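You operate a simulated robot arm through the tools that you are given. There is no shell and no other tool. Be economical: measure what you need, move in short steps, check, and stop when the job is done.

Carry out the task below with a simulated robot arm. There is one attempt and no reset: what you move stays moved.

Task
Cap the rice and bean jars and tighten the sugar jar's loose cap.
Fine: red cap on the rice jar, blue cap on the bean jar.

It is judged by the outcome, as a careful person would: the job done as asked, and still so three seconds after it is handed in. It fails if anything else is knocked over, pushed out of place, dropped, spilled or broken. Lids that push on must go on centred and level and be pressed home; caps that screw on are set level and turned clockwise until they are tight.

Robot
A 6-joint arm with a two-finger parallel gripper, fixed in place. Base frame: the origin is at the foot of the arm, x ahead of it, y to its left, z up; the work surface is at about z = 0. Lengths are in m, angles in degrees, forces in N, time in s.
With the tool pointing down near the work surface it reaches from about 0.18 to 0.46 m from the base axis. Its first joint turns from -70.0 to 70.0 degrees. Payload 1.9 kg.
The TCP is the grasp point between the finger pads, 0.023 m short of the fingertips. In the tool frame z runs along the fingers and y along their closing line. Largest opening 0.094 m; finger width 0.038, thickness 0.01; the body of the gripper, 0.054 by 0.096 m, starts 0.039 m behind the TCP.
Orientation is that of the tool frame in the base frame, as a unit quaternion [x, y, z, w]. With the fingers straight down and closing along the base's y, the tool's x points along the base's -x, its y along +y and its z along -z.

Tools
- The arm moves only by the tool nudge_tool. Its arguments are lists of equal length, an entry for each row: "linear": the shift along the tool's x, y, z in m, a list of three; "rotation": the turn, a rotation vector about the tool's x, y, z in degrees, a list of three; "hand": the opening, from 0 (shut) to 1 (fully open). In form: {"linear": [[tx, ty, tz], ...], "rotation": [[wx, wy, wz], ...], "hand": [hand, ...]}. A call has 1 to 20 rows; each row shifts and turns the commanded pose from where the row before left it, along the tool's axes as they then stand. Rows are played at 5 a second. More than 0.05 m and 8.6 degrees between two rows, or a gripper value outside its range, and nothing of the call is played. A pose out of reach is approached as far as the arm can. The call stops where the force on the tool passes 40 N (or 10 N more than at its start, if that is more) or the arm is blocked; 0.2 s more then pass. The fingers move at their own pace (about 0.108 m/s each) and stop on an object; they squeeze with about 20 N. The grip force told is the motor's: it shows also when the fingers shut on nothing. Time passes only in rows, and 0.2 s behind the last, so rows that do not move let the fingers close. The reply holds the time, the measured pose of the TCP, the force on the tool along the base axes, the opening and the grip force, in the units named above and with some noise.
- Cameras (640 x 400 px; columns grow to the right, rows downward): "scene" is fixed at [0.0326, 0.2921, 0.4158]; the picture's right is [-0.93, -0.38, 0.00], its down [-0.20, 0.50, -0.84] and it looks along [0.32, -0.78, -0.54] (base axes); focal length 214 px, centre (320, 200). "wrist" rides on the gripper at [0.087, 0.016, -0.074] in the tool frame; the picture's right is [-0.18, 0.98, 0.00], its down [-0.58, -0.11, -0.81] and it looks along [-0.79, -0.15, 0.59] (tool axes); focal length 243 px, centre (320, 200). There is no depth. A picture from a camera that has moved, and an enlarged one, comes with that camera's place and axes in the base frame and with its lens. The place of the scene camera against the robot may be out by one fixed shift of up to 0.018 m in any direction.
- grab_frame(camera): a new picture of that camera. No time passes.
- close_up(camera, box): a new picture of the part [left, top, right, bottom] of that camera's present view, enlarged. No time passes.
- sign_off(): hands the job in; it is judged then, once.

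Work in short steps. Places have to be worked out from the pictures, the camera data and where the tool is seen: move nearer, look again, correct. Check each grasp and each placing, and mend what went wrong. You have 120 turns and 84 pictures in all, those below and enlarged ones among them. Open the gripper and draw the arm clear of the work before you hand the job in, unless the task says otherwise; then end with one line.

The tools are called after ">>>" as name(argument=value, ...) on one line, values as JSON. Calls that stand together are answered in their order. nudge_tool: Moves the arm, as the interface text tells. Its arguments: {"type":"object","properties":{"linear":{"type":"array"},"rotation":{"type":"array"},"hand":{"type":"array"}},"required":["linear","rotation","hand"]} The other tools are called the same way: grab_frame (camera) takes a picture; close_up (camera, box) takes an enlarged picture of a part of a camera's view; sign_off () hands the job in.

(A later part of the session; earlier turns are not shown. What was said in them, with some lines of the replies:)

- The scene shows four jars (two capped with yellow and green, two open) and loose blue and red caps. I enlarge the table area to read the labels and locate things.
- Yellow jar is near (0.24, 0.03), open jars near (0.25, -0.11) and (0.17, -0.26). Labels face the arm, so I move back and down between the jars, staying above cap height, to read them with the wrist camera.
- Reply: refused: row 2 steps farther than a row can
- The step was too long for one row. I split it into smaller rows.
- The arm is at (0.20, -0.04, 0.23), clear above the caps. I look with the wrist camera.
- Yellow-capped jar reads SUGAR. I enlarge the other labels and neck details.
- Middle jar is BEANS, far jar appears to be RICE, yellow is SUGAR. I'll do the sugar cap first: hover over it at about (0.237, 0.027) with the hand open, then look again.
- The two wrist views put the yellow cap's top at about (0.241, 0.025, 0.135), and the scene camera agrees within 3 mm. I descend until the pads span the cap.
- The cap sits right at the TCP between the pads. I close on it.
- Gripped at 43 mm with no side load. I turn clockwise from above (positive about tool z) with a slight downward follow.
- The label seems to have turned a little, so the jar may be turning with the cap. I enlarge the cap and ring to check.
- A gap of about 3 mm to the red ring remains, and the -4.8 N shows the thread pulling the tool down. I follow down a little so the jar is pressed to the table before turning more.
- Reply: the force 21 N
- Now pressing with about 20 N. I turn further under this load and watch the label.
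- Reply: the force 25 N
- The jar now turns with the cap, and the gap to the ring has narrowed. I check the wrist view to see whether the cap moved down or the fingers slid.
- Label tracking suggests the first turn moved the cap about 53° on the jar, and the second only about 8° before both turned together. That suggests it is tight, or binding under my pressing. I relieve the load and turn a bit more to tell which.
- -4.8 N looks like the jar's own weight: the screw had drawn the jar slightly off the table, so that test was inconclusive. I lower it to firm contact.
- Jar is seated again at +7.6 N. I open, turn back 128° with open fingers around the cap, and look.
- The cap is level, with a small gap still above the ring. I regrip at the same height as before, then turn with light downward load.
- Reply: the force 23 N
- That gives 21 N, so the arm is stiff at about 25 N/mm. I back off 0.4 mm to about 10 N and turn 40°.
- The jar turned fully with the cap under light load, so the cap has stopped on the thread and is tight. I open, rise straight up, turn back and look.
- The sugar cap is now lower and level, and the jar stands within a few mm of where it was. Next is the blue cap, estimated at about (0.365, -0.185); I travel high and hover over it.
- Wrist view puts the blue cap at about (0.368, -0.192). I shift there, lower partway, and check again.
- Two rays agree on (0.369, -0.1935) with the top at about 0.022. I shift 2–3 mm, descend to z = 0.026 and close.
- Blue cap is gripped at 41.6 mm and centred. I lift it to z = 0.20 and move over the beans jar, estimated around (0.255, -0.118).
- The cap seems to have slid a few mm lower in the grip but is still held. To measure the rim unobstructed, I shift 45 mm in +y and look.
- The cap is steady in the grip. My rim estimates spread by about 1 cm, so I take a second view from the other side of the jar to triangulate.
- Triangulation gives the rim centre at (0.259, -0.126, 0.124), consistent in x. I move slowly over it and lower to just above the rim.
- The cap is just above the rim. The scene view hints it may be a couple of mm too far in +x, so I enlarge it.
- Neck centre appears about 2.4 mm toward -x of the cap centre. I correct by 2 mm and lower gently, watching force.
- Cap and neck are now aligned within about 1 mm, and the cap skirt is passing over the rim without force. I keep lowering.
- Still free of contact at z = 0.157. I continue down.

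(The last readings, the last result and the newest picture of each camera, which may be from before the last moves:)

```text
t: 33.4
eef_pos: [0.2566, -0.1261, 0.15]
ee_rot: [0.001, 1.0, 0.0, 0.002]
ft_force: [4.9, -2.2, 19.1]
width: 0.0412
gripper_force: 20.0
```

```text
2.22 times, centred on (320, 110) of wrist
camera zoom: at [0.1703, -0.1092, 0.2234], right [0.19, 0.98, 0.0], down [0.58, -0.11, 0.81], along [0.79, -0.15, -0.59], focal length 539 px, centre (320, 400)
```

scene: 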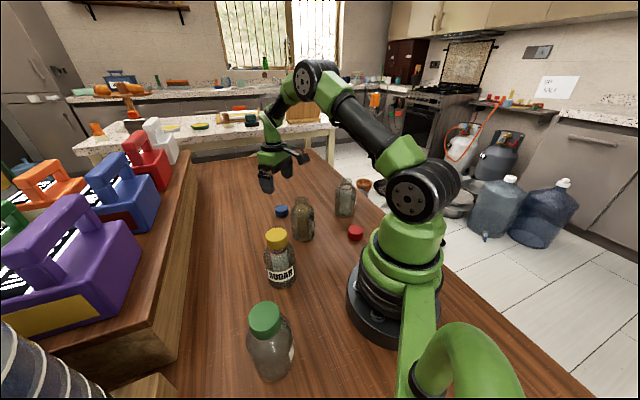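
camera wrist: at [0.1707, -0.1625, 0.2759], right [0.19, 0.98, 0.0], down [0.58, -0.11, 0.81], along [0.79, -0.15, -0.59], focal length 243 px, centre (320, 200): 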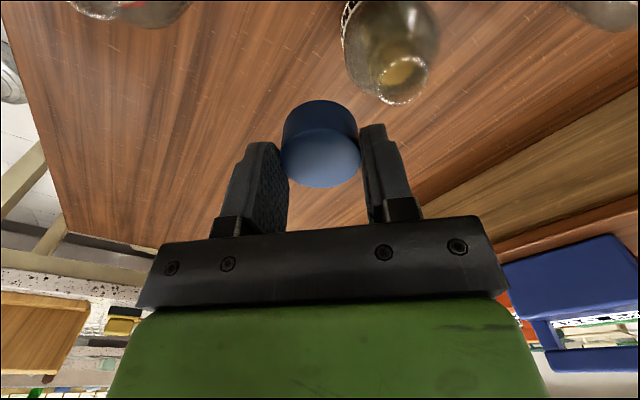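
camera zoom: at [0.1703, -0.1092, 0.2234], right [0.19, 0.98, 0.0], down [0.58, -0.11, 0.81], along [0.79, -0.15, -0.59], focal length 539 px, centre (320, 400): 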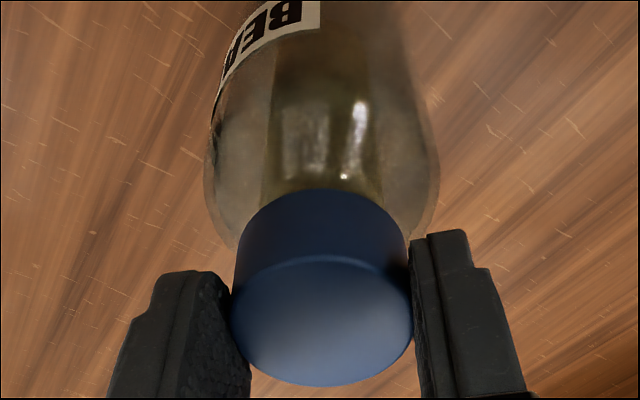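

Contact at 19 N with the cap nearly at the shoulder. I open, rise a little, and check how the cap sits.

>>> nudge_tool(linear=[[0, 0, -0.0006], [0, 0, 0], [0, 0, 0], [0, 0, 0], [0, 0, -0.03], [0, 0, -0.03], [0, 0, 0]], rotation=[[0, 0, 0], [0, 0, 0], [0, 0, 0], [0, 0, 0], [0, 0, 0], [0, 0, 0], [0, 0, 0]], hand=[0, 0.7, 1, 1, 1, 1, 1])

>>> close_up(camera="scene", box=[280, 180, 330, 220])

>>> grab_frame(camera="wrist")

```text
t: 35.0
eef_pos: [0.2562, -0.1258, 0.211]
ee_rot: [0.0, 1.0, 0.0, -0.001]
ft_force: [0.3, -0.6, 0.0]
width: 0.0939
gripper_force: 0.1
```

```text
10.00 times, centred on (305, 200) of scene
camera zoom: at [0.0326, 0.2921, 0.4158], right [-0.93, -0.38, 0.0], down [-0.2, 0.5, -0.84], along [0.32, -0.78, -0.54], focal length 2145 px, centre (470, 200)
```

zoom: 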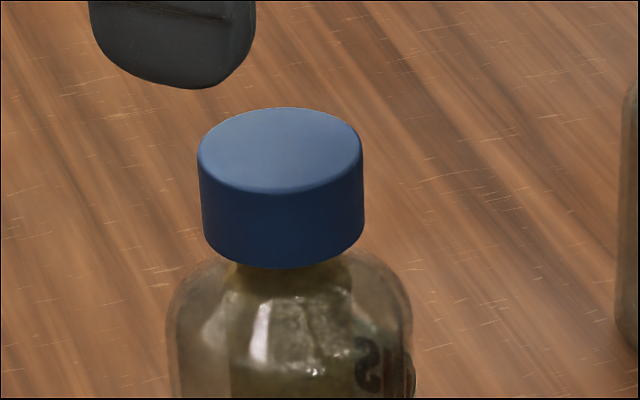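

```text
40 pictures are left
camera wrist: at [0.1703, -0.1089, 0.2848], right [0.19, 0.98, 0.0], down [0.58, -0.11, 0.81], along [0.79, -0.15, -0.59], focal length 243 px, centre (320, 200)
```

wrist: 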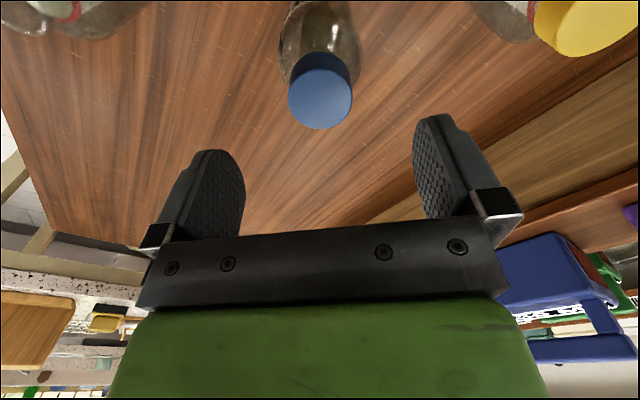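

Blue cap sits level and centred. I close the fingers and press straight down on its centre to push it home.

>>> nudge_tool(linear=[[-0.0015, 0, 0], [0, 0, 0], [0, 0, 0], [0, 0, 0.02], [0, 0, 0.02], [0, 0, 0.008], [0, 0, 0.002], [0, 0, 0.002], [0, 0, 0.001], [0, 0, 0.001], [0, 0, 0.001], [0, 0, 0.001], [0, 0, 0.001], [0, 0, 0.001], [0, 0, 0.001]], rotation=[[0, 0, 0], [0, 0, 0], [0, 0, 0], [0, 0, 0], [0, 0, 0], [0, 0, 0], [0, 0, 0], [0, 0, 0], [0, 0, 0], [0, 0, 0], [0, 0, 0], [0, 0, 0], [0, 0, 0], [0, 0, 0], [0, 0, 0]], hand=[0, 0, 0, 0, 0, 0, 0, 0, 0, 0, 0, 0, 0, 0, 0])

>>> close_up(camera="scene", box=[280, 180, 330, 220])

```text
t: 36.8
eef_pos: [0.258, -0.1266, 0.1616]
ee_rot: [0.002, 1.0, -0.001, 0.003]
ft_force: [-7.7, 1.6, 25.3]
width: 0.0
gripper_force: 20.0
stopped in row 8: the force on the tool passed its limit (the readings are from after the stop); the commanded pose is now the measured one
```

```text
10.00 times, centred on (305, 200) of scene
camera zoom: at [0.0325, 0.2921, 0.4158], right [-0.93, -0.38, 0.0], down [-0.2, 0.5, -0.84], along [0.32, -0.78, -0.54], focal length 2145 px, centre (470, 200)
```

zoom: 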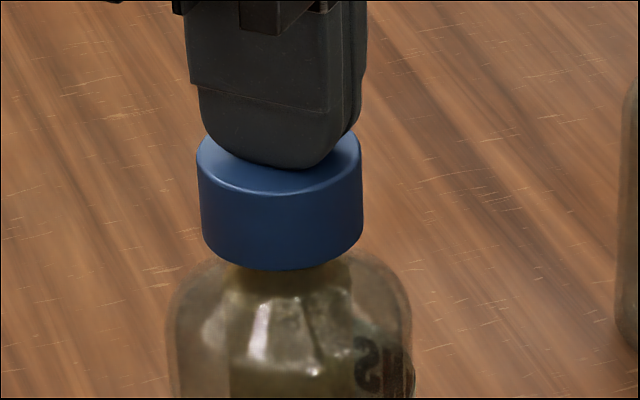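

The press held at about 25–40 N with no visible movement, and the cap top is at about 0.138, higher than the tightened sugar cap. So it is probably a screw cap resting on its thread. I rise, open and straddle the cap to turn it.

>>> nudge_tool(linear=[[0, 0, -0.02], [0, 0, -0.02], [0.001, 0, 0], [0, 0, 0], [0, 0, 0.03], [0, 0, 0.02], [0, 0, 0.013], [0, 0, 0], [0, 0, 0], [0, 0, 0], [0, 0, 0]], rotation=[[0, 0, 0], [0, 0, 0], [0, 0, 0], [0, 0, 0], [0, 0, 0], [0, 0, 0], [0, 0, 0], [0, 0, 0], [0, 0, 0], [0, 0, 0], [0, 0, 0]], hand=[0, 0, 1, 1, 1, 1, 1, 1, 0, 0, 0])

>>> grab_frame(camera="wrist")

```text
t: 39.2
eef_pos: [0.2588, -0.1254, 0.1378]
ee_rot: [0.002, 1.0, -0.001, 0.002]
ft_force: [-0.5, -0.1, -0.7]
width: 0.0417
gripper_force: 20.3
```

```text
38 pictures are left
camera wrist: at [0.1717, -0.109, 0.2112], right [0.19, 0.98, 0.0], down [0.58, -0.11, 0.81], along [0.79, -0.15, -0.59], focal length 243 px, centre (320, 200)
```

wrist: 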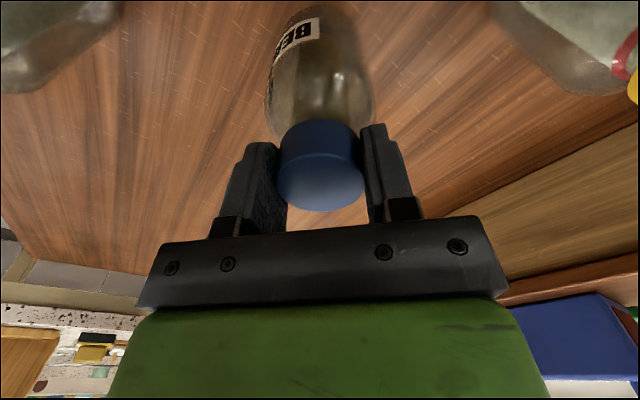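

Good grip with the cap centred. I press lightly (0.3 mm) and turn clockwise 40°, following slightly, then check whether the label moves.

>>> nudge_tool(linear=[[0, 0, 0.0003], [0, 0, 0.0002], [0, 0, 0.0002], [0, 0, 0.0002], [0, 0, 0.0002], [0, 0, 0.0002], [0, 0, 0]], rotation=[[0, 0, 0], [0, 0, 8], [0, 0, 8], [0, 0, 8], [0, 0, 8], [0, 0, 8], [0, 0, 0]], hand=[0, 0, 0, 0, 0, 0, 0])

>>> close_up(camera="scene", box=[270, 180, 340, 250])

```text
t: 40.8
eef_pos: [0.2564, -0.1274, 0.1362]
ee_rot: [0.345, 0.939, 0.0, 0.003]
ft_force: [4.2, 0.9, 3.3]
width: 0.0418
gripper_force: 20.1
```

```text
5.71 times, centred on (305, 215) of scene
camera zoom: at [0.0326, 0.2921, 0.4158], right [-0.93, -0.38, 0.0], down [-0.2, 0.5, -0.84], along [0.32, -0.78, -0.54], focal length 1226 px, centre (406, 114)
```

zoom: 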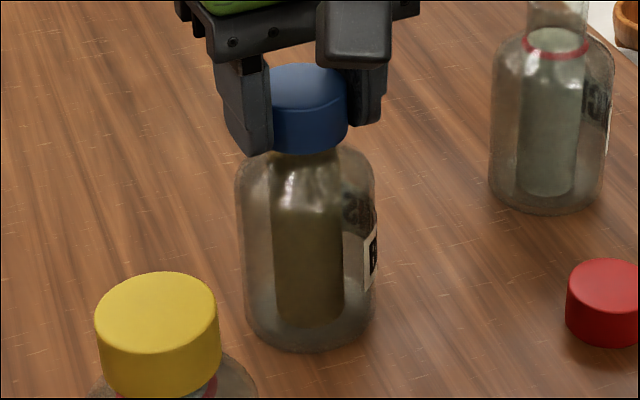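

The label barely moved, so the cap turns on the neck. I continue turning with a slight follow.

>>> nudge_tool(linear=[[0, 0, 0.0002], [0, 0, 0.0001], [0, 0, 0.0001], [0, 0, 0.0001], [0, 0, 0.0001], [0, 0, 0.0001], [0, 0, 0.0001], [0, 0, 0.0001], [0, 0, 0.0001], [0, 0, 0.0001], [0, 0, 0]], rotation=[[0, 0, 0], [0, 0, 8], [0, 0, 8], [0, 0, 8], [0, 0, 8], [0, 0, 8], [0, 0, 8], [0, 0, 8], [0, 0, 8], [0, 0, 8], [0, 0, 0]], hand=[0, 0, 0, 0, 0, 0, 0, 0, 0, 0, 0])

>>> close_up(camera="scene", box=[270, 180, 340, 250])

```text
t: 43.2
eef_pos: [0.2578, -0.1277, 0.1355]
ee_rot: [0.831, 0.557, 0.001, 0.002]
ft_force: [1.7, -1.6, 0.7]
width: 0.0415
gripper_force: 20.1
```

```text
5.71 times, centred on (305, 215) of scene
camera zoom: at [0.0326, 0.2921, 0.4158], right [-0.93, -0.38, 0.0], down [-0.2, 0.5, -0.84], along [0.32, -0.78, -0.54], focal length 1226 px, centre (406, 114)
```

zoom: 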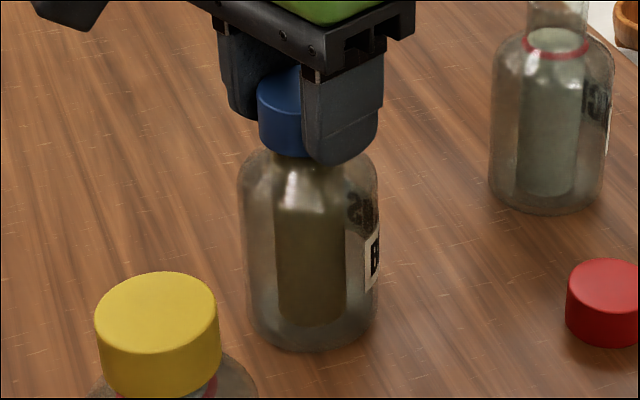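

The cap descends about 2.3 mm over 112° with almost no force, so it is threading on. I release, turn back, and regrip for another turn.

>>> nudge_tool(linear=[[0, 0, 0], [0, 0, 0], [0, 0, 0], [0, 0, 0], [0, 0, 0], [0, 0, 0], [0, 0, 0], [0, 0, 0], [0, 0, 0], [0, 0, 0], [0, 0, 0], [0, 0, 0], [0, 0, 0], [0, 0, 0], [0, 0, 0], [0, 0, 0], [0, 0, 0]], rotation=[[0, 0, 0], [0, 0, 0], [0, 0, 0], [0, 0, -8], [0, 0, -8], [0, 0, -8], [0, 0, -8], [0, 0, -8], [0, 0, -8], [0, 0, -8], [0, 0, -8], [0, 0, -8], [0, 0, -8], [0, 0, -8], [0, 0, -8], [0, 0, -8], [0, 0, -8]], hand=[1, 1, 1, 1, 1, 1, 1, 1, 1, 1, 1, 1, 1, 1, 1, 1, 1])

>>> grab_frame(camera="wrist")

```text
t: 46.8
eef_pos: [0.2579, -0.1257, 0.1351]
ee_rot: [0.001, 1.0, -0.001, 0.003]
ft_force: [0.7, -1.1, 0.3]
width: 0.094
gripper_force: 0.1
```

```text
35 pictures are left
camera wrist: at [0.1713, -0.1093, 0.2084], right [0.18, 0.98, 0.0], down [0.58, -0.11, 0.81], along [0.79, -0.15, -0.59], focal length 243 px, centre (320, 200)
```

wrist: 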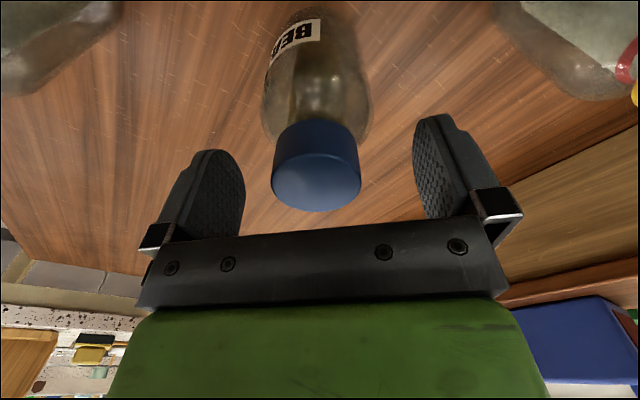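

Cap followed the tool down. I shift 2 mm in -y to stay centred, regrip, and turn another 112° with the same follow rate.

>>> nudge_tool(linear=[[0, -0.0018, 0], [0, 0, 0], [0, 0, 0], [0, 0, 0], [0, 0, 0.0002], [0, 0, 0.0002], [0, 0, 0.0002], [0, 0, 0.0002], [0, 0, 0.0002], [0, 0, 0.0002], [0, 0, 0.0002], [0, 0, 0.0002], [0, 0, 0]], rotation=[[0, 0, 0], [0, 0, 0], [0, 0, 0], [0, 0, 0], [0, 0, 8], [0, 0, 8], [0, 0, 8], [0, 0, 8], [0, 0, 8], [0, 0, 8], [0, 0, 8], [0, 0, 8], [0, 0, 0]], hand=[1, 0, 0, 0, 0, 0, 0, 0, 0, 0, 0, 0, 0])

>>> close_up(camera="scene", box=[270, 180, 340, 250])

```text
t: 49.6
eef_pos: [0.2574, -0.1273, 0.1343]
ee_rot: [0.532, 0.847, 0.0, 0.003]
ft_force: [0.3, -0.3, 8.5]
width: 0.0435
gripper_force: 20.3
```

```text
5.71 times, centred on (305, 215) of scene
camera zoom: at [0.0326, 0.2921, 0.4158], right [-0.93, -0.38, 0.0], down [-0.2, 0.5, -0.84], along [0.32, -0.78, -0.54], focal length 1226 px, centre (406, 114)
```

zoom: 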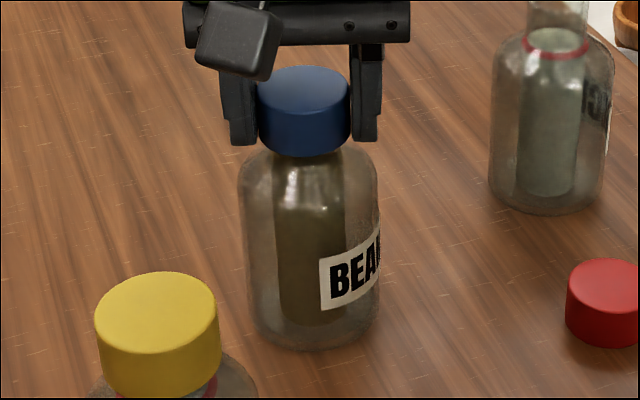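

The jar started turning with the cap partway through, so the thread is reaching its stop. I turn 24° more to confirm they move together.

>>> nudge_tool(linear=[[0, 0, 0], [0, 0, 0], [0, 0, 0], [0, 0, 0]], rotation=[[0, 0, 8], [0, 0, 8], [0, 0, 8], [0, 0, 0]], hand=[0, 0, 0, 0])

>>> close_up(camera="scene", box=[270, 180, 340, 250])

```text
t: 50.6
eef_pos: [0.2571, -0.1278, 0.1327]
ee_rot: [0.697, 0.717, 0.001, 0.002]
ft_force: [1.6, -2.0, 5.4]
width: 0.0437
gripper_force: 20.2
```

```text
5.71 times, centred on (305, 215) of scene
camera zoom: at [0.0326, 0.2921, 0.4158], right [-0.93, -0.38, 0.0], down [-0.2, 0.5, -0.84], along [0.32, -0.78, -0.54], focal length 1226 px, centre (406, 114)
```

zoom: 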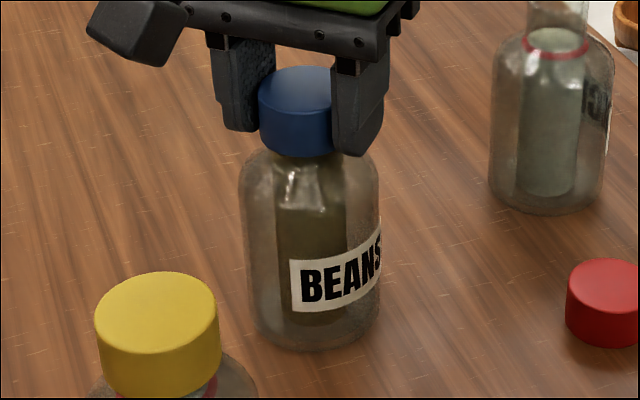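

Jar and cap now move rigidly together. For a firmer tighten I press about 15 N more while turning 24° further.

>>> nudge_tool(linear=[[0, 0, 0.0005], [0, 0, 0], [0, 0, 0], [0, 0, 0], [0, 0, 0]], rotation=[[0, 0, 0], [0, 0, 8], [0, 0, 8], [0, 0, 8], [0, 0, 0]], hand=[0, 0, 0, 0, 0])

>>> close_up(camera="scene", box=[270, 180, 340, 250])

```text
t: 51.8
eef_pos: [0.2577, -0.1285, 0.1333]
ee_rot: [0.83, 0.557, 0.001, 0.001]
ft_force: [0.9, -2.0, 4.6]
width: 0.0432
gripper_force: 20.3
```

```text
5.71 times, centred on (305, 215) of scene
camera zoom: at [0.0326, 0.2921, 0.4158], right [-0.93, -0.38, 0.0], down [-0.2, 0.5, -0.84], along [0.32, -0.78, -0.54], focal length 1226 px, centre (406, 114)
```

zoom: 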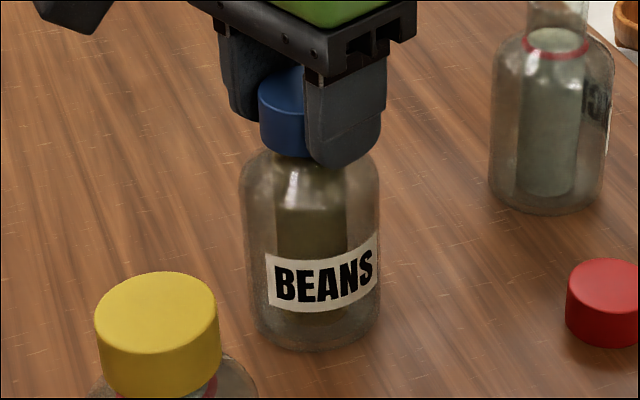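

Fully rigid again, so the beans cap is tight. I release, rise, turn back, and take stock.

>>> nudge_tool(linear=[[0, 0, -0.0002], [0, 0, 0], [0, 0, 0], [0, 0, -0.02], [0, 0, -0.03], [0, 0, -0.03], [0, 0, 0], [0, 0, 0], [0, 0, 0], [0, 0, 0], [0, 0, 0], [0, 0, 0], [0, 0, 0], [0, 0, 0], [0, 0, 0], [0, 0, 0], [0, 0, 0], [0, 0, 0]], rotation=[[0, 0, 0], [0, 0, 0], [0, 0, 0], [0, 0, 0], [0, 0, -8], [0, 0, -8], [0, 0, -8], [0, 0, -8], [0, 0, -8], [0, 0, -8], [0, 0, -8], [0, 0, -8], [0, 0, -8], [0, 0, -8], [0, 0, -8], [0, 0, -8], [0, 0, -8], [0, 0, -8]], hand=[0.6, 1, 1, 1, 1, 1, 1, 1, 1, 1, 1, 1, 1, 1, 1, 1, 1, 1])

>>> close_up(camera="scene", box=[230, 160, 390, 300])

```text
t: 55.6
eef_pos: [0.2574, -0.1274, 0.2136]
ee_rot: [0.0, 1.0, -0.001, 0.002]
ft_force: [-0.3, -0.3, 0.5]
width: 0.0939
gripper_force: 0.1
```

```text
2.86 times, centred on (310, 230) of scene
camera zoom: at [0.0326, 0.2921, 0.4158], right [-0.93, -0.38, 0.0], down [-0.2, 0.5, -0.84], along [0.32, -0.78, -0.54], focal length 613 px, centre (349, 114)
```

zoom: 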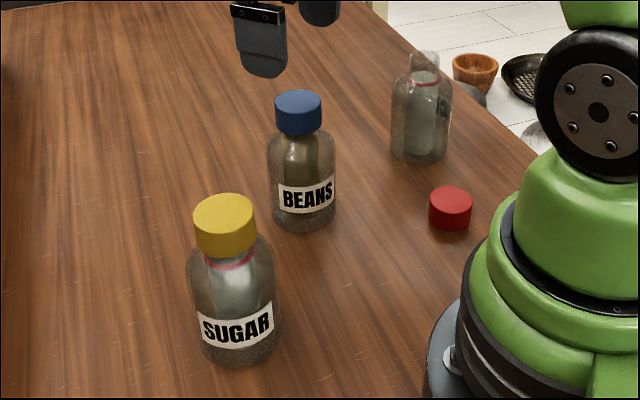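

Blue cap is level and flush, and the sugar jar is fine. Next is the red cap at about (0.118, -0.177); I travel at z = 0.21 then descend partway.

>>> nudge_tool(linear=[[0.035, -0.0125, 0], [0.035, -0.0125, 0], [0.035, -0.0125, 0], [0.034, -0.012, 0], [0, 0, 0.035], [0, 0, 0.035], [0, 0, 0]], rotation=[[0, 0, 0], [0, 0, 0], [0, 0, 0], [0, 0, 0], [0, 0, 0], [0, 0, 0], [0, 0, 0]], hand=[1, 1, 1, 1, 1, 1, 1])

>>> grab_frame(camera="wrist")

>>> grab_frame(camera="scene")

```text
t: 57.2
eef_pos: [0.1181, -0.177, 0.1413]
ee_rot: [0.002, 1.0, -0.001, 0.002]
ft_force: [0.2, -0.3, 0.4]
width: 0.094
gripper_force: 0.0
```

```text
30 pictures are left
camera wrist: at [0.0314, -0.1599, 0.2156], right [0.19, 0.98, 0.0], down [0.58, -0.11, 0.81], along [0.79, -0.15, -0.59], focal length 243 px, centre (320, 200)
```

wrist: 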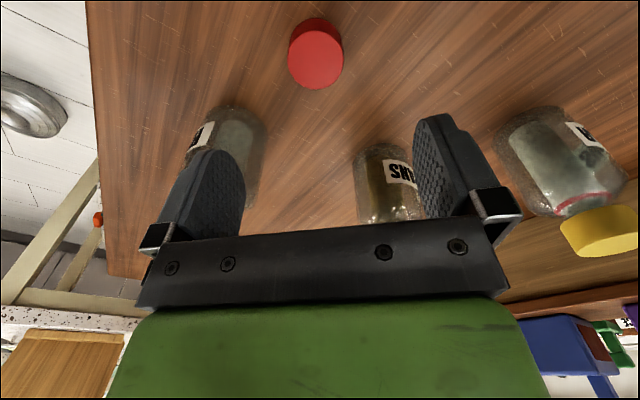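

```text
29 pictures are left
```

scene: 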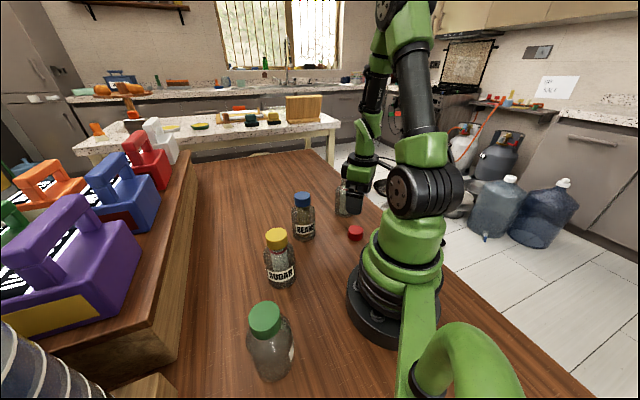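

Red cap is at about (0.116, -0.179). I narrow the opening for clearance to the rice jar, shift, descend to z = 0.07 and check.

>>> nudge_tool(linear=[[0.002, -0.002, 0.03], [0, 0, 0.04], [0, 0, 0]], rotation=[[0, 0, 0], [0, 0, 0], [0, 0, 0]], hand=[0.75, 0.75, 0.75])

>>> grab_frame(camera="wrist")

```text
t: 58.0
eef_pos: [0.116, -0.1784, 0.072]
ee_rot: [0.002, 1.0, -0.001, 0.002]
ft_force: [0.0, 0.6, 1.1]
width: 0.0703
gripper_force: 0.0
```

```text
28 pictures are left
camera wrist: at [0.0293, -0.1621, 0.1463], right [0.19, 0.98, 0.0], down [0.58, -0.11, 0.81], along [0.79, -0.15, -0.59], focal length 243 px, centre (320, 200)
```

wrist: 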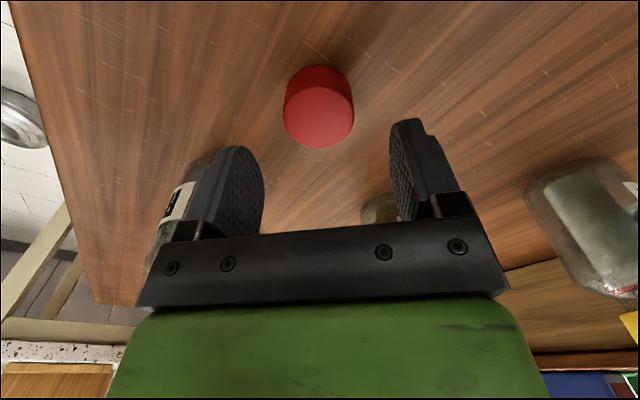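

Cap at about (0.115, -0.1795). I descend to z = 0.0245 and close.

>>> nudge_tool(linear=[[0.001, -0.001, 0.02], [0, 0, 0.017], [0, 0, 0.01], [0, 0, 0], [0, 0, 0], [0, 0, 0], [0, 0, 0]], rotation=[[0, 0, 0], [0, 0, 0], [0, 0, 0], [0, 0, 0], [0, 0, 0], [0, 0, 0], [0, 0, 0]], hand=[0.75, 0.75, 0.75, 0.75, 0, 0, 0])

>>> nudge_tool(linear=[[0, 0, -0.005], [0, 0, -0.008], [0, 0, -0.01], [0, 0, -0.01], [0, 0, 0]], rotation=[[0, 0, 0], [0, 0, 0], [0, 0, 0], [0, 0, 0], [0, 0, 0]], hand=[0, 0, 0, 0, 0])

>>> grab_frame(camera="wrist")

```text
t: 59.6
eef_pos: [0.1148, -0.18, 0.0254]
ee_rot: [0.001, 1.0, -0.001, 0.002]
ft_force: [-0.5, 0.0, 0.1]
width: 0.0416
gripper_force: 20.0
```

```text
t: 60.8
eef_pos: [0.1151, -0.181, 0.0579]
ee_rot: [0.002, 1.0, 0.0, 0.002]
ft_force: [0.4, -0.1, 0.2]
width: 0.0417
gripper_force: 19.8
```

```text
27 pictures are left
camera wrist: at [0.029, -0.163, 0.1324], right [0.19, 0.98, 0.0], down [0.58, -0.11, 0.81], along [0.79, -0.15, -0.59], focal length 243 px, centre (320, 200)
```

wrist: 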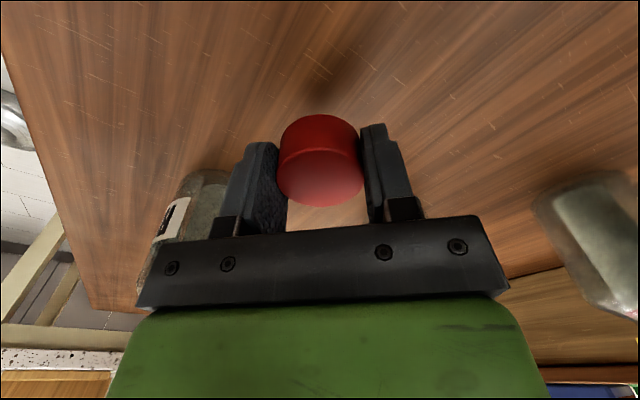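

Red cap is held with no slip. I lift slowly to z = 0.20 and move beside the rice jar (rim estimated at (0.175, -0.256)) for the first triangulation view.

>>> nudge_tool(linear=[[0, 0, -0.01], [0, 0, -0.012], [0, 0, -0.012], [0, 0, -0.012], [0, 0, -0.012], [0, 0, -0.012], [0, 0, -0.012], [0, 0, -0.012], [0, 0, -0.012], [0, 0, -0.012], [0, 0, -0.012], [0, 0, -0.012], [-0.012, -0.006, 0], [-0.014, -0.006, 0], [-0.014, -0.006, 0], [-0.014, -0.006, 0], [0, 0, 0]], rotation=[[0, 0, 0], [0, 0, 0], [0, 0, 0], [0, 0, 0], [0, 0, 0], [0, 0, 0], [0, 0, 0], [0, 0, 0], [0, 0, 0], [0, 0, 0], [0, 0, 0], [0, 0, 0], [0, 0, 0], [0, 0, 0], [0, 0, 0], [0, 0, 0], [0, 0, 0]], hand=[0, 0, 0, 0, 0, 0, 0, 0, 0, 0, 0, 0, 0, 0, 0, 0, 0])

>>> grab_frame(camera="wrist")

```text
t: 64.4
eef_pos: [0.169, -0.2038, 0.2013]
ee_rot: [0.002, 1.0, 0.0, 0.002]
ft_force: [0.1, 0.5, 0.0]
width: 0.0416
gripper_force: 20.2
```

```text
26 pictures are left
camera wrist: at [0.0824, -0.1872, 0.2743], right [0.19, 0.98, 0.0], down [0.58, -0.11, 0.81], along [0.79, -0.15, -0.59], focal length 243 px, centre (320, 200)
```

wrist: 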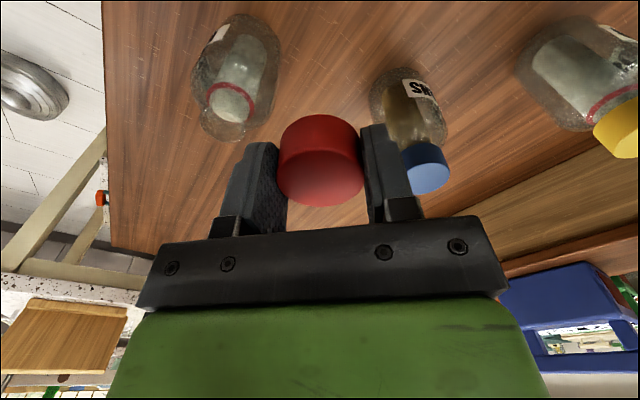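

No slip this time. I enlarge the rice rim, then I'll take the second view from the other side.

>>> close_up(camera="wrist", box=[180, 60, 280, 160])

>>> nudge_tool(linear=[[0, -0.01, 0], [0, -0.0135, 0], [0, -0.0135, 0], [0, -0.0135, 0], [0, -0.0135, 0], [0, -0.0135, 0], [0, -0.0135, 0], [0, -0.012, 0], [0, 0, 0]], rotation=[[0, 0, 0], [0, 0, 0], [0, 0, 0], [0, 0, 0], [0, 0, 0], [0, 0, 0], [0, 0, 0], [0, 0, 0], [0, 0, 0]], hand=[0, 0, 0, 0, 0, 0, 0, 0, 0])

>>> close_up(camera="wrist", box=[340, 40, 480, 140])

```text
4.00 times, centred on (230, 110) of wrist
camera zoom: at [0.0824, -0.1872, 0.2743], right [0.19, 0.98, 0.0], down [0.58, -0.11, 0.81], along [0.79, -0.15, -0.59], focal length 970 px, centre (680, 560)
```

zoom: 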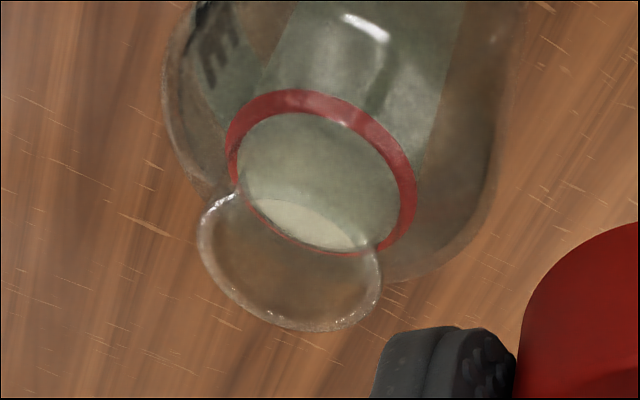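

```text
t: 66.4
eef_pos: [0.1672, -0.3071, 0.201]
ee_rot: [0.002, 1.0, 0.0, 0.001]
ft_force: [0.5, 0.1, -0.1]
width: 0.0417
gripper_force: 20.0
```

```text
4.00 times, centred on (410, 90) of wrist
camera zoom: at [0.0816, -0.2901, 0.2746], right [0.19, 0.98, 0.0], down [0.58, -0.11, 0.81], along [0.79, -0.15, -0.59], focal length 970 px, centre (-40, 640)
```

zoom: 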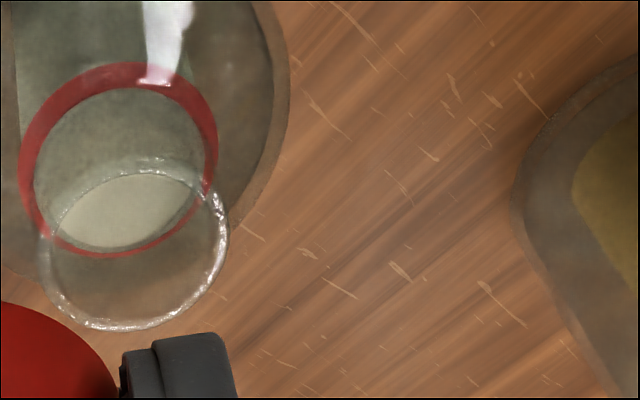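

Triangulation gives the rice rim at (0.1775, -0.278, 0.124), the same height as beans. Allowing for the earlier 2–3 mm x bias, I aim for TCP x ≈ 0.175 and lower to just above the rim.

>>> nudge_tool(linear=[[-0.0025, 0.01, 0], [-0.0025, 0.01, 0], [-0.0025, 0.009, 0], [0, 0, 0.01], [0, 0, 0.012], [0, 0, 0.012], [0, 0, 0.01], [0, 0, 0]], rotation=[[0, 0, 0], [0, 0, 0], [0, 0, 0], [0, 0, 0], [0, 0, 0], [0, 0, 0], [0, 0, 0], [0, 0, 0]], hand=[0, 0, 0, 0, 0, 0, 0, 0])

>>> close_up(camera="scene", box=[325, 165, 365, 190])

>>> close_up(camera="wrist", box=[240, 20, 400, 220])

```text
t: 68.2
eef_pos: [0.1754, -0.278, 0.1569]
ee_rot: [0.001, 1.0, -0.001, 0.002]
ft_force: [0.5, -0.1, -0.2]
width: 0.0414
gripper_force: 20.0
```

```text
16.00 times, centred on (345, 178) of scene
camera zoom: at [0.0326, 0.2921, 0.4158], right [-0.93, -0.38, 0.0], down [-0.2, 0.5, -0.84], along [0.32, -0.78, -0.54], focal length 3432 px, centre (-80, 560)
```

zoom: 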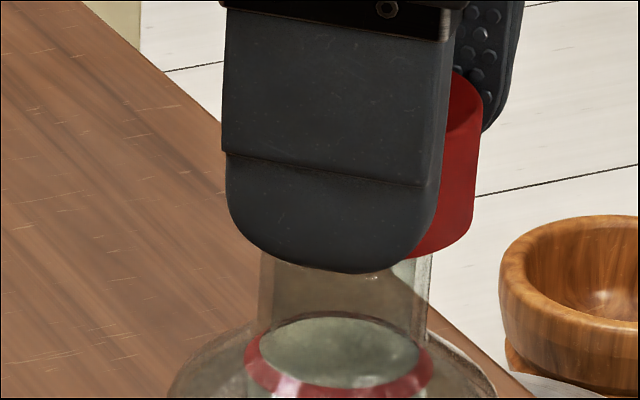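

```text
2.00 times, centred on (320, 120) of wrist
camera zoom: at [0.0898, -0.2609, 0.2306], right [0.19, 0.98, 0.0], down [0.58, -0.11, 0.81], along [0.79, -0.15, -0.59], focal length 485 px, centre (320, 360)
```

zoom: 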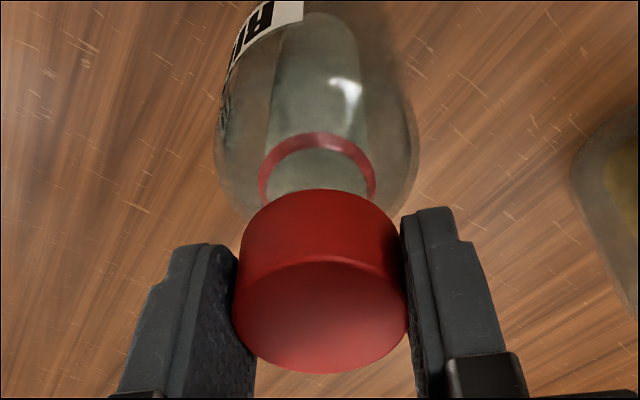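

Label shows R I…, confirming rice. The scene view shows the cap about 3 mm toward -x of the neck, and the wrist view suggests 1 mm in y. I correct both and recheck before contact.

>>> nudge_tool(linear=[[-0.003, -0.001, 0], [0, 0, 0.002], [0, 0, 0]], rotation=[[0, 0, 0], [0, 0, 0], [0, 0, 0]], hand=[0, 0, 0])

>>> close_up(camera="scene", box=[325, 165, 365, 190])

>>> close_up(camera="wrist", box=[240, 20, 400, 220])

```text
t: 69.0
eef_pos: [0.1798, -0.2787, 0.154]
ee_rot: [0.001, 1.0, 0.0, 0.001]
ft_force: [0.0, -0.6, -0.9]
width: 0.0417
gripper_force: 20.0
```

```text
16.00 times, centred on (345, 178) of scene
camera zoom: at [0.0326, 0.2921, 0.4158], right [-0.93, -0.38, 0.0], down [-0.2, 0.5, -0.84], along [0.32, -0.78, -0.54], focal length 3432 px, centre (-80, 560)
```

zoom: 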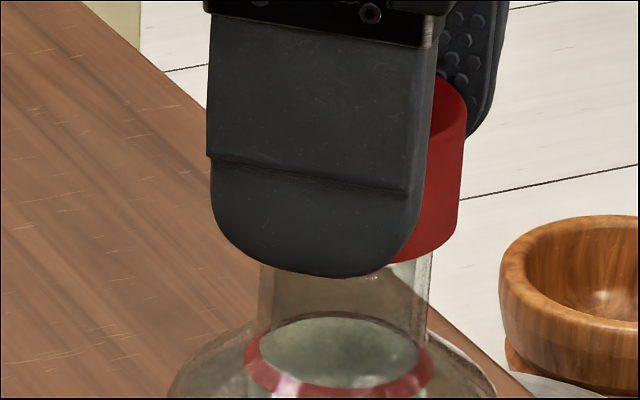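

```text
2.00 times, centred on (320, 120) of wrist
camera zoom: at [0.0929, -0.2619, 0.2286], right [0.19, 0.98, 0.0], down [0.58, -0.11, 0.81], along [0.79, -0.15, -0.59], focal length 485 px, centre (320, 360)
```

zoom: 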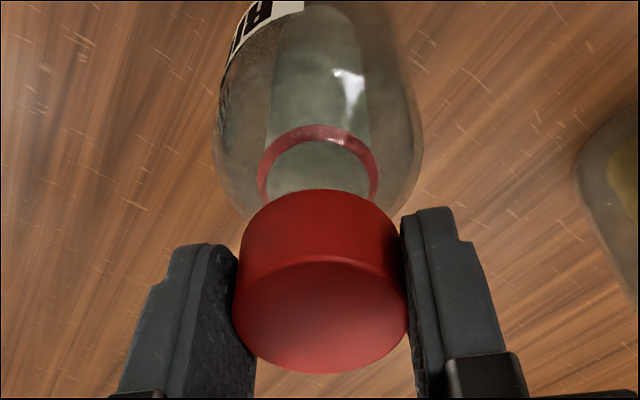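

Aligned within 1 mm in both views. I lower gently onto the neck.

>>> nudge_tool(linear=[[0, 0, 0.002], [0, 0, 0.002], [0, 0, 0.002], [0, 0, 0.002], [0, 0, 0.002], [0, 0, 0]], rotation=[[0, 0, 0], [0, 0, 0], [0, 0, 0], [0, 0, 0], [0, 0, 0], [0, 0, 0]], hand=[0, 0, 0, 0, 0, 0])

```text
t: 70.4
eef_pos: [0.1787, -0.2786, 0.1445]
ee_rot: [0.002, 1.0, 0.001, 0.002]
ft_force: [-0.2, -0.2, 0.4]
width: 0.0415
gripper_force: 19.7
```

No contact yet at z = 0.1445. I continue in 1 mm steps.

>>> nudge_tool(linear=[[0, 0, 0.001], [0, 0, 0.001], [0, 0, 0.001], [0, 0, 0.001], [0, 0, 0]], rotation=[[0, 0, 0], [0, 0, 0], [0, 0, 0], [0, 0, 0], [0, 0, 0]], hand=[0, 0, 0, 0, 0])

>>> close_up(camera="scene", box=[315, 165, 375, 215])

```text
t: 71.6
eef_pos: [0.1791, -0.2789, 0.1406]
ee_rot: [0.002, 1.0, 0.0, 0.002]
ft_force: [-2.3, -1.7, -0.3]
width: 0.0418
gripper_force: 20.5
```

```text
8.00 times, centred on (345, 190) of scene
camera zoom: at [0.0326, 0.2921, 0.4158], right [-0.93, -0.38, 0.0], down [-0.2, 0.5, -0.84], along [0.32, -0.78, -0.54], focal length 1716 px, centre (120, 280)
```

zoom: 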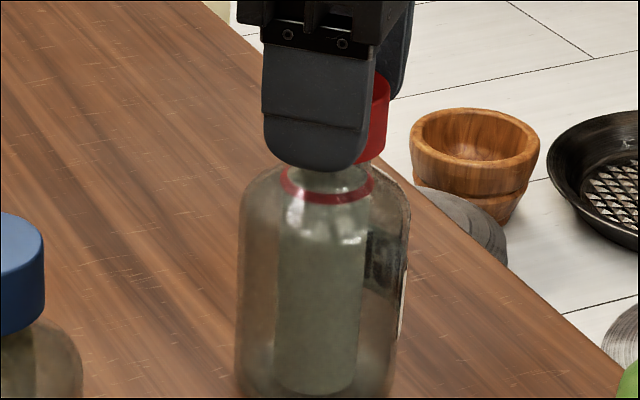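

Slight side load only; the skirt is over the neck. I lower a few mm more until vertical contact.

>>> nudge_tool(linear=[[0, 0, 0.0007], [0, 0, 0.0007], [0, 0, 0.0007], [0, 0, 0]], rotation=[[0, 0, 0], [0, 0, 0], [0, 0, 0], [0, 0, 0]], hand=[0, 0, 0, 0])

```text
t: 72.6
eef_pos: [0.1802, -0.28, 0.1396]
ee_rot: [0.002, 1.0, -0.001, 0.002]
ft_force: [-4.5, -0.2, 20.6]
width: 0.0415
gripper_force: 20.1
```

Contact at 20 N, the same height as the beans cap when it met its thread. I ease to about 10 N and turn clockwise 112° with the follow rate that worked before.

>>> nudge_tool(linear=[[0, 0, -0.0004], [0, 0, 0.0001], [0, 0, 0.00015], [0, 0, 0.00015], [0, 0, 0.00015], [0, 0, 0.00015], [0, 0, 0.00015], [0, 0, 0.00015], [0, 0, 0.00015], [0, 0, 0.00015], [0, 0, 0.00015], [0, 0, 0.00015], [0, 0, 0.00015], [0, 0, 0.00015], [0, 0, 0.00015], [0, 0, 0]], rotation=[[0, 0, 0], [0, 0, 8], [0, 0, 8], [0, 0, 8], [0, 0, 8], [0, 0, 8], [0, 0, 8], [0, 0, 8], [0, 0, 8], [0, 0, 8], [0, 0, 8], [0, 0, 8], [0, 0, 8], [0, 0, 8], [0, 0, 8], [0, 0, 0]], hand=[0, 0, 0, 0, 0, 0, 0, 0, 0, 0, 0, 0, 0, 0, 0, 0])

>>> close_up(camera="scene", box=[315, 165, 375, 215])

```text
t: 76.0
eef_pos: [0.1785, -0.2788, 0.1392]
ee_rot: [0.831, 0.557, 0.002, 0.002]
ft_force: [0.7, -0.1, -3.1]
width: 0.0417
gripper_force: 19.9
```

```text
8.00 times, centred on (345, 190) of scene
camera zoom: at [0.0326, 0.2921, 0.4158], right [-0.93, -0.38, 0.0], down [-0.2, 0.5, -0.84], along [0.32, -0.78, -0.54], focal length 1716 px, centre (120, 280)
```

zoom: 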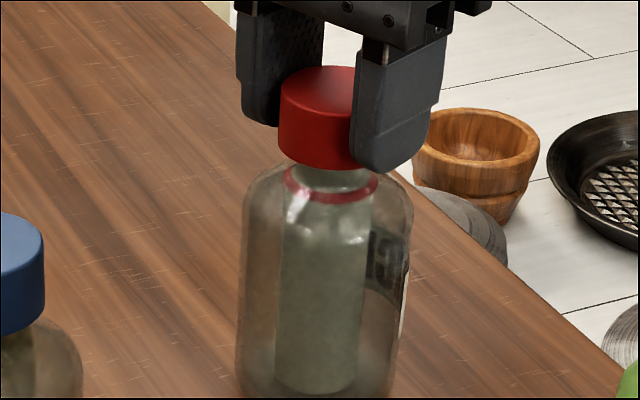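

Force went to -3 N: the thread is pulling the cap down faster than I follow. I lower slightly and continue turning with a faster follow.

>>> nudge_tool(linear=[[0, 0, 0.0004], [0, 0, 0.0003], [0, 0, 0.0002], [0, 0, 0.0002], [0, 0, 0.0002], [0, 0, 0.0002], [0, 0, 0.0002], [0, 0, 0]], rotation=[[0, 0, 0], [0, 0, 0], [0, 0, 8], [0, 0, 8], [0, 0, 8], [0, 0, 8], [0, 0, 8], [0, 0, 0]], hand=[0, 0, 0, 0, 0, 0, 0, 0])

>>> close_up(camera="scene", box=[315, 165, 375, 215])

```text
t: 77.8
eef_pos: [0.1799, -0.2791, 0.1369]
ee_rot: [0.971, 0.239, 0.002, 0.001]
ft_force: [-1.2, 0.7, 6.7]
width: 0.0415
gripper_force: 20.0
```

```text
8.00 times, centred on (345, 190) of scene
camera zoom: at [0.0326, 0.2921, 0.4158], right [-0.93, -0.38, 0.0], down [-0.2, 0.5, -0.84], along [0.32, -0.78, -0.54], focal length 1716 px, centre (120, 280)
```

zoom: 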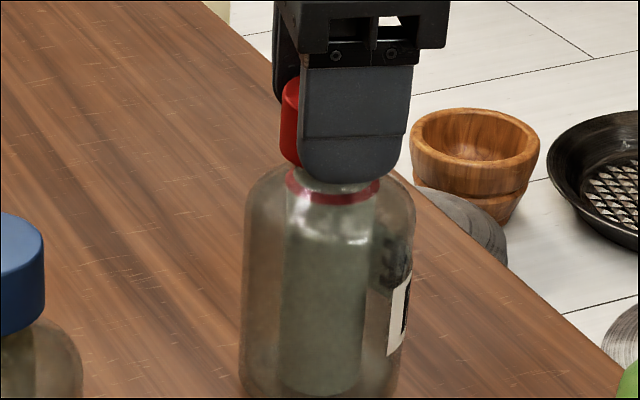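

The label began to turn after about 127° of relative turn, matching beans. I press a bit more and turn 24° further to confirm they move together.

>>> nudge_tool(linear=[[0, 0, 0.0004], [0, 0, 0], [0, 0, 0], [0, 0, 0], [0, 0, 0]], rotation=[[0, 0, 0], [0, 0, 8], [0, 0, 8], [0, 0, 8], [0, 0, 0]], hand=[0, 0, 0, 0, 0])

>>> close_up(camera="scene", box=[315, 165, 375, 215])

```text
t: 79.0
eef_pos: [0.1789, -0.2787, 0.1347]
ee_rot: [0.999, 0.033, 0.002, 0.0]
ft_force: [-0.3, -0.6, 2.6]
width: 0.0417
gripper_force: 20.0
```

```text
8.00 times, centred on (345, 190) of scene
camera zoom: at [0.0326, 0.2921, 0.4158], right [-0.93, -0.38, 0.0], down [-0.2, 0.5, -0.84], along [0.32, -0.78, -0.54], focal length 1716 px, centre (120, 280)
```

zoom: 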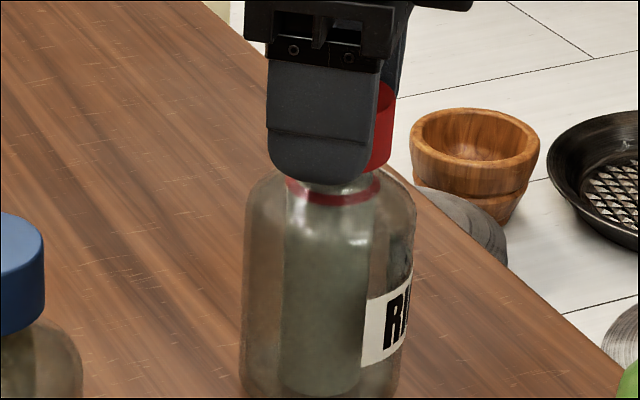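

They turn rigidly together, so the rice cap is at its stop. I open, rise straight up and check cap and jar.

>>> nudge_tool(linear=[[0, 0, 0], [0, 0, 0], [0, 0, 0], [0, 0, -0.02], [0, 0, -0.03], [0, 0, -0.03], [0, 0, 0], [0, 0, 0], [0, 0, 0], [0, 0, 0], [0, 0, 0], [0, 0, 0], [0, 0, 0], [0, 0, 0], [0, 0, 0], [0, 0, 0]], rotation=[[0, 0, 0], [0, 0, 0], [0, 0, 0], [0, 0, 0], [0, 0, -8], [0, 0, -8], [0, 0, -8], [0, 0, -8], [0, 0, -8], [0, 0, -8], [0, 0, -8], [0, 0, -8], [0, 0, -8], [0, 0, -8], [0, 0, -8], [0, 0, -8]], hand=[0.6, 1, 1, 1, 1, 1, 1, 1, 1, 1, 1, 1, 1, 1, 1, 1])

>>> close_up(camera="scene", box=[315, 165, 375, 215])

```text
t: 82.4
eef_pos: [0.1783, -0.2788, 0.2161]
ee_rot: [0.644, 0.765, 0.001, 0.001]
ft_force: [-0.3, 1.4, 1.0]
width: 0.094
gripper_force: 0.1
```

```text
8.00 times, centred on (345, 190) of scene
camera zoom: at [0.0326, 0.2921, 0.4158], right [-0.93, -0.38, 0.0], down [-0.2, 0.5, -0.84], along [0.32, -0.78, -0.54], focal length 1716 px, centre (120, 280)
```

zoom: 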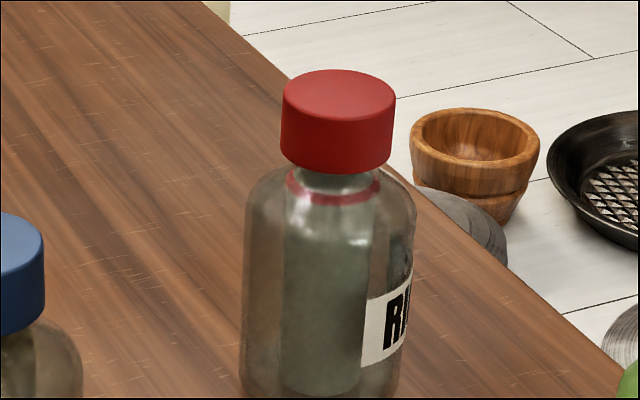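

Red cap is level and centred, and all three caps end at about the same top height (0.131). I raise the arm clear and take a final look.

>>> nudge_tool(linear=[[0, 0, -0.03], [0, 0, -0.03], [0, 0, -0.03], [0, 0, 0], [0, 0, 0], [0, 0, 0], [0, 0, 0], [0, 0, 0], [0, 0, 0], [0, 0, 0], [0, 0, 0], [0, 0, 0]], rotation=[[0, 0, 0], [0, 0, 0], [0, 0, -8], [0, 0, -8], [0, 0, -8], [0, 0, -8], [0, 0, -8], [0, 0, -8], [0, 0, -8], [0, 0, -8], [0, 0, -8], [0, 0, -8]], hand=[1, 1, 1, 1, 1, 1, 1, 1, 1, 1, 1, 1])

>>> close_up(camera="scene", box=[220, 150, 400, 390])

>>> close_up(camera="scene", box=[245, 180, 345, 290])

```text
t: 85.0
eef_pos: [0.1787, -0.2792, 0.3055]
ee_rot: [0.0, 1.0, -0.002, 0.001]
ft_force: [0.6, -0.7, -0.3]
width: 0.0938
gripper_force: 0.1
```

```text
1.67 times, centred on (310, 270) of scene
camera zoom: at [0.0326, 0.2921, 0.4158], right [-0.93, -0.38, 0.0], down [-0.2, 0.5, -0.84], along [0.32, -0.78, -0.54], focal length 358 px, centre (337, 83)
```

zoom: 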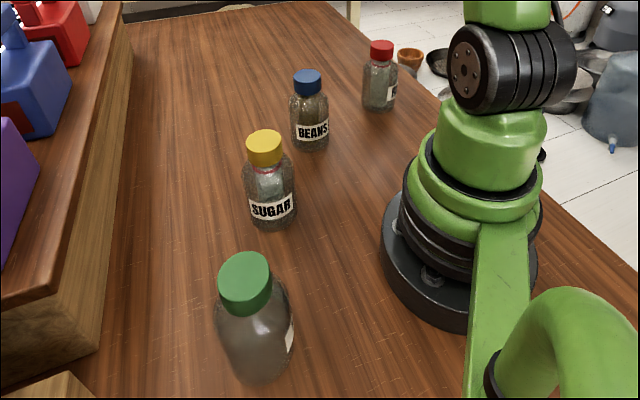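

```text
3.64 times, centred on (295, 235) of scene
camera zoom: at [0.0326, 0.2921, 0.4158], right [-0.93, -0.38, 0.0], down [-0.2, 0.5, -0.84], along [0.32, -0.78, -0.54], focal length 780 px, centre (411, 73)
```

zoom: 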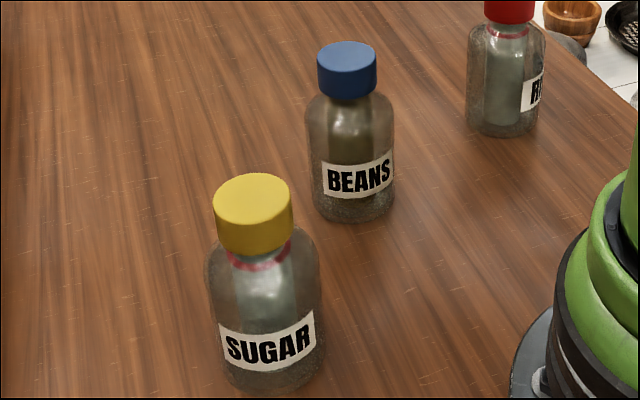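

All three caps are on, level and matched to the right jars. Everything else is standing where it was, and the arm is clear with the hand open, so I hand the job in.

>>> sign_off()

```text
The job is handed in.
```

The red cap is screwed tight on the rice jar, the blue cap on the beans jar, and the sugar jar's yellow cap is tightened; the three jars turned a little in place and the sugar jar shifted by up to about 5 mm.
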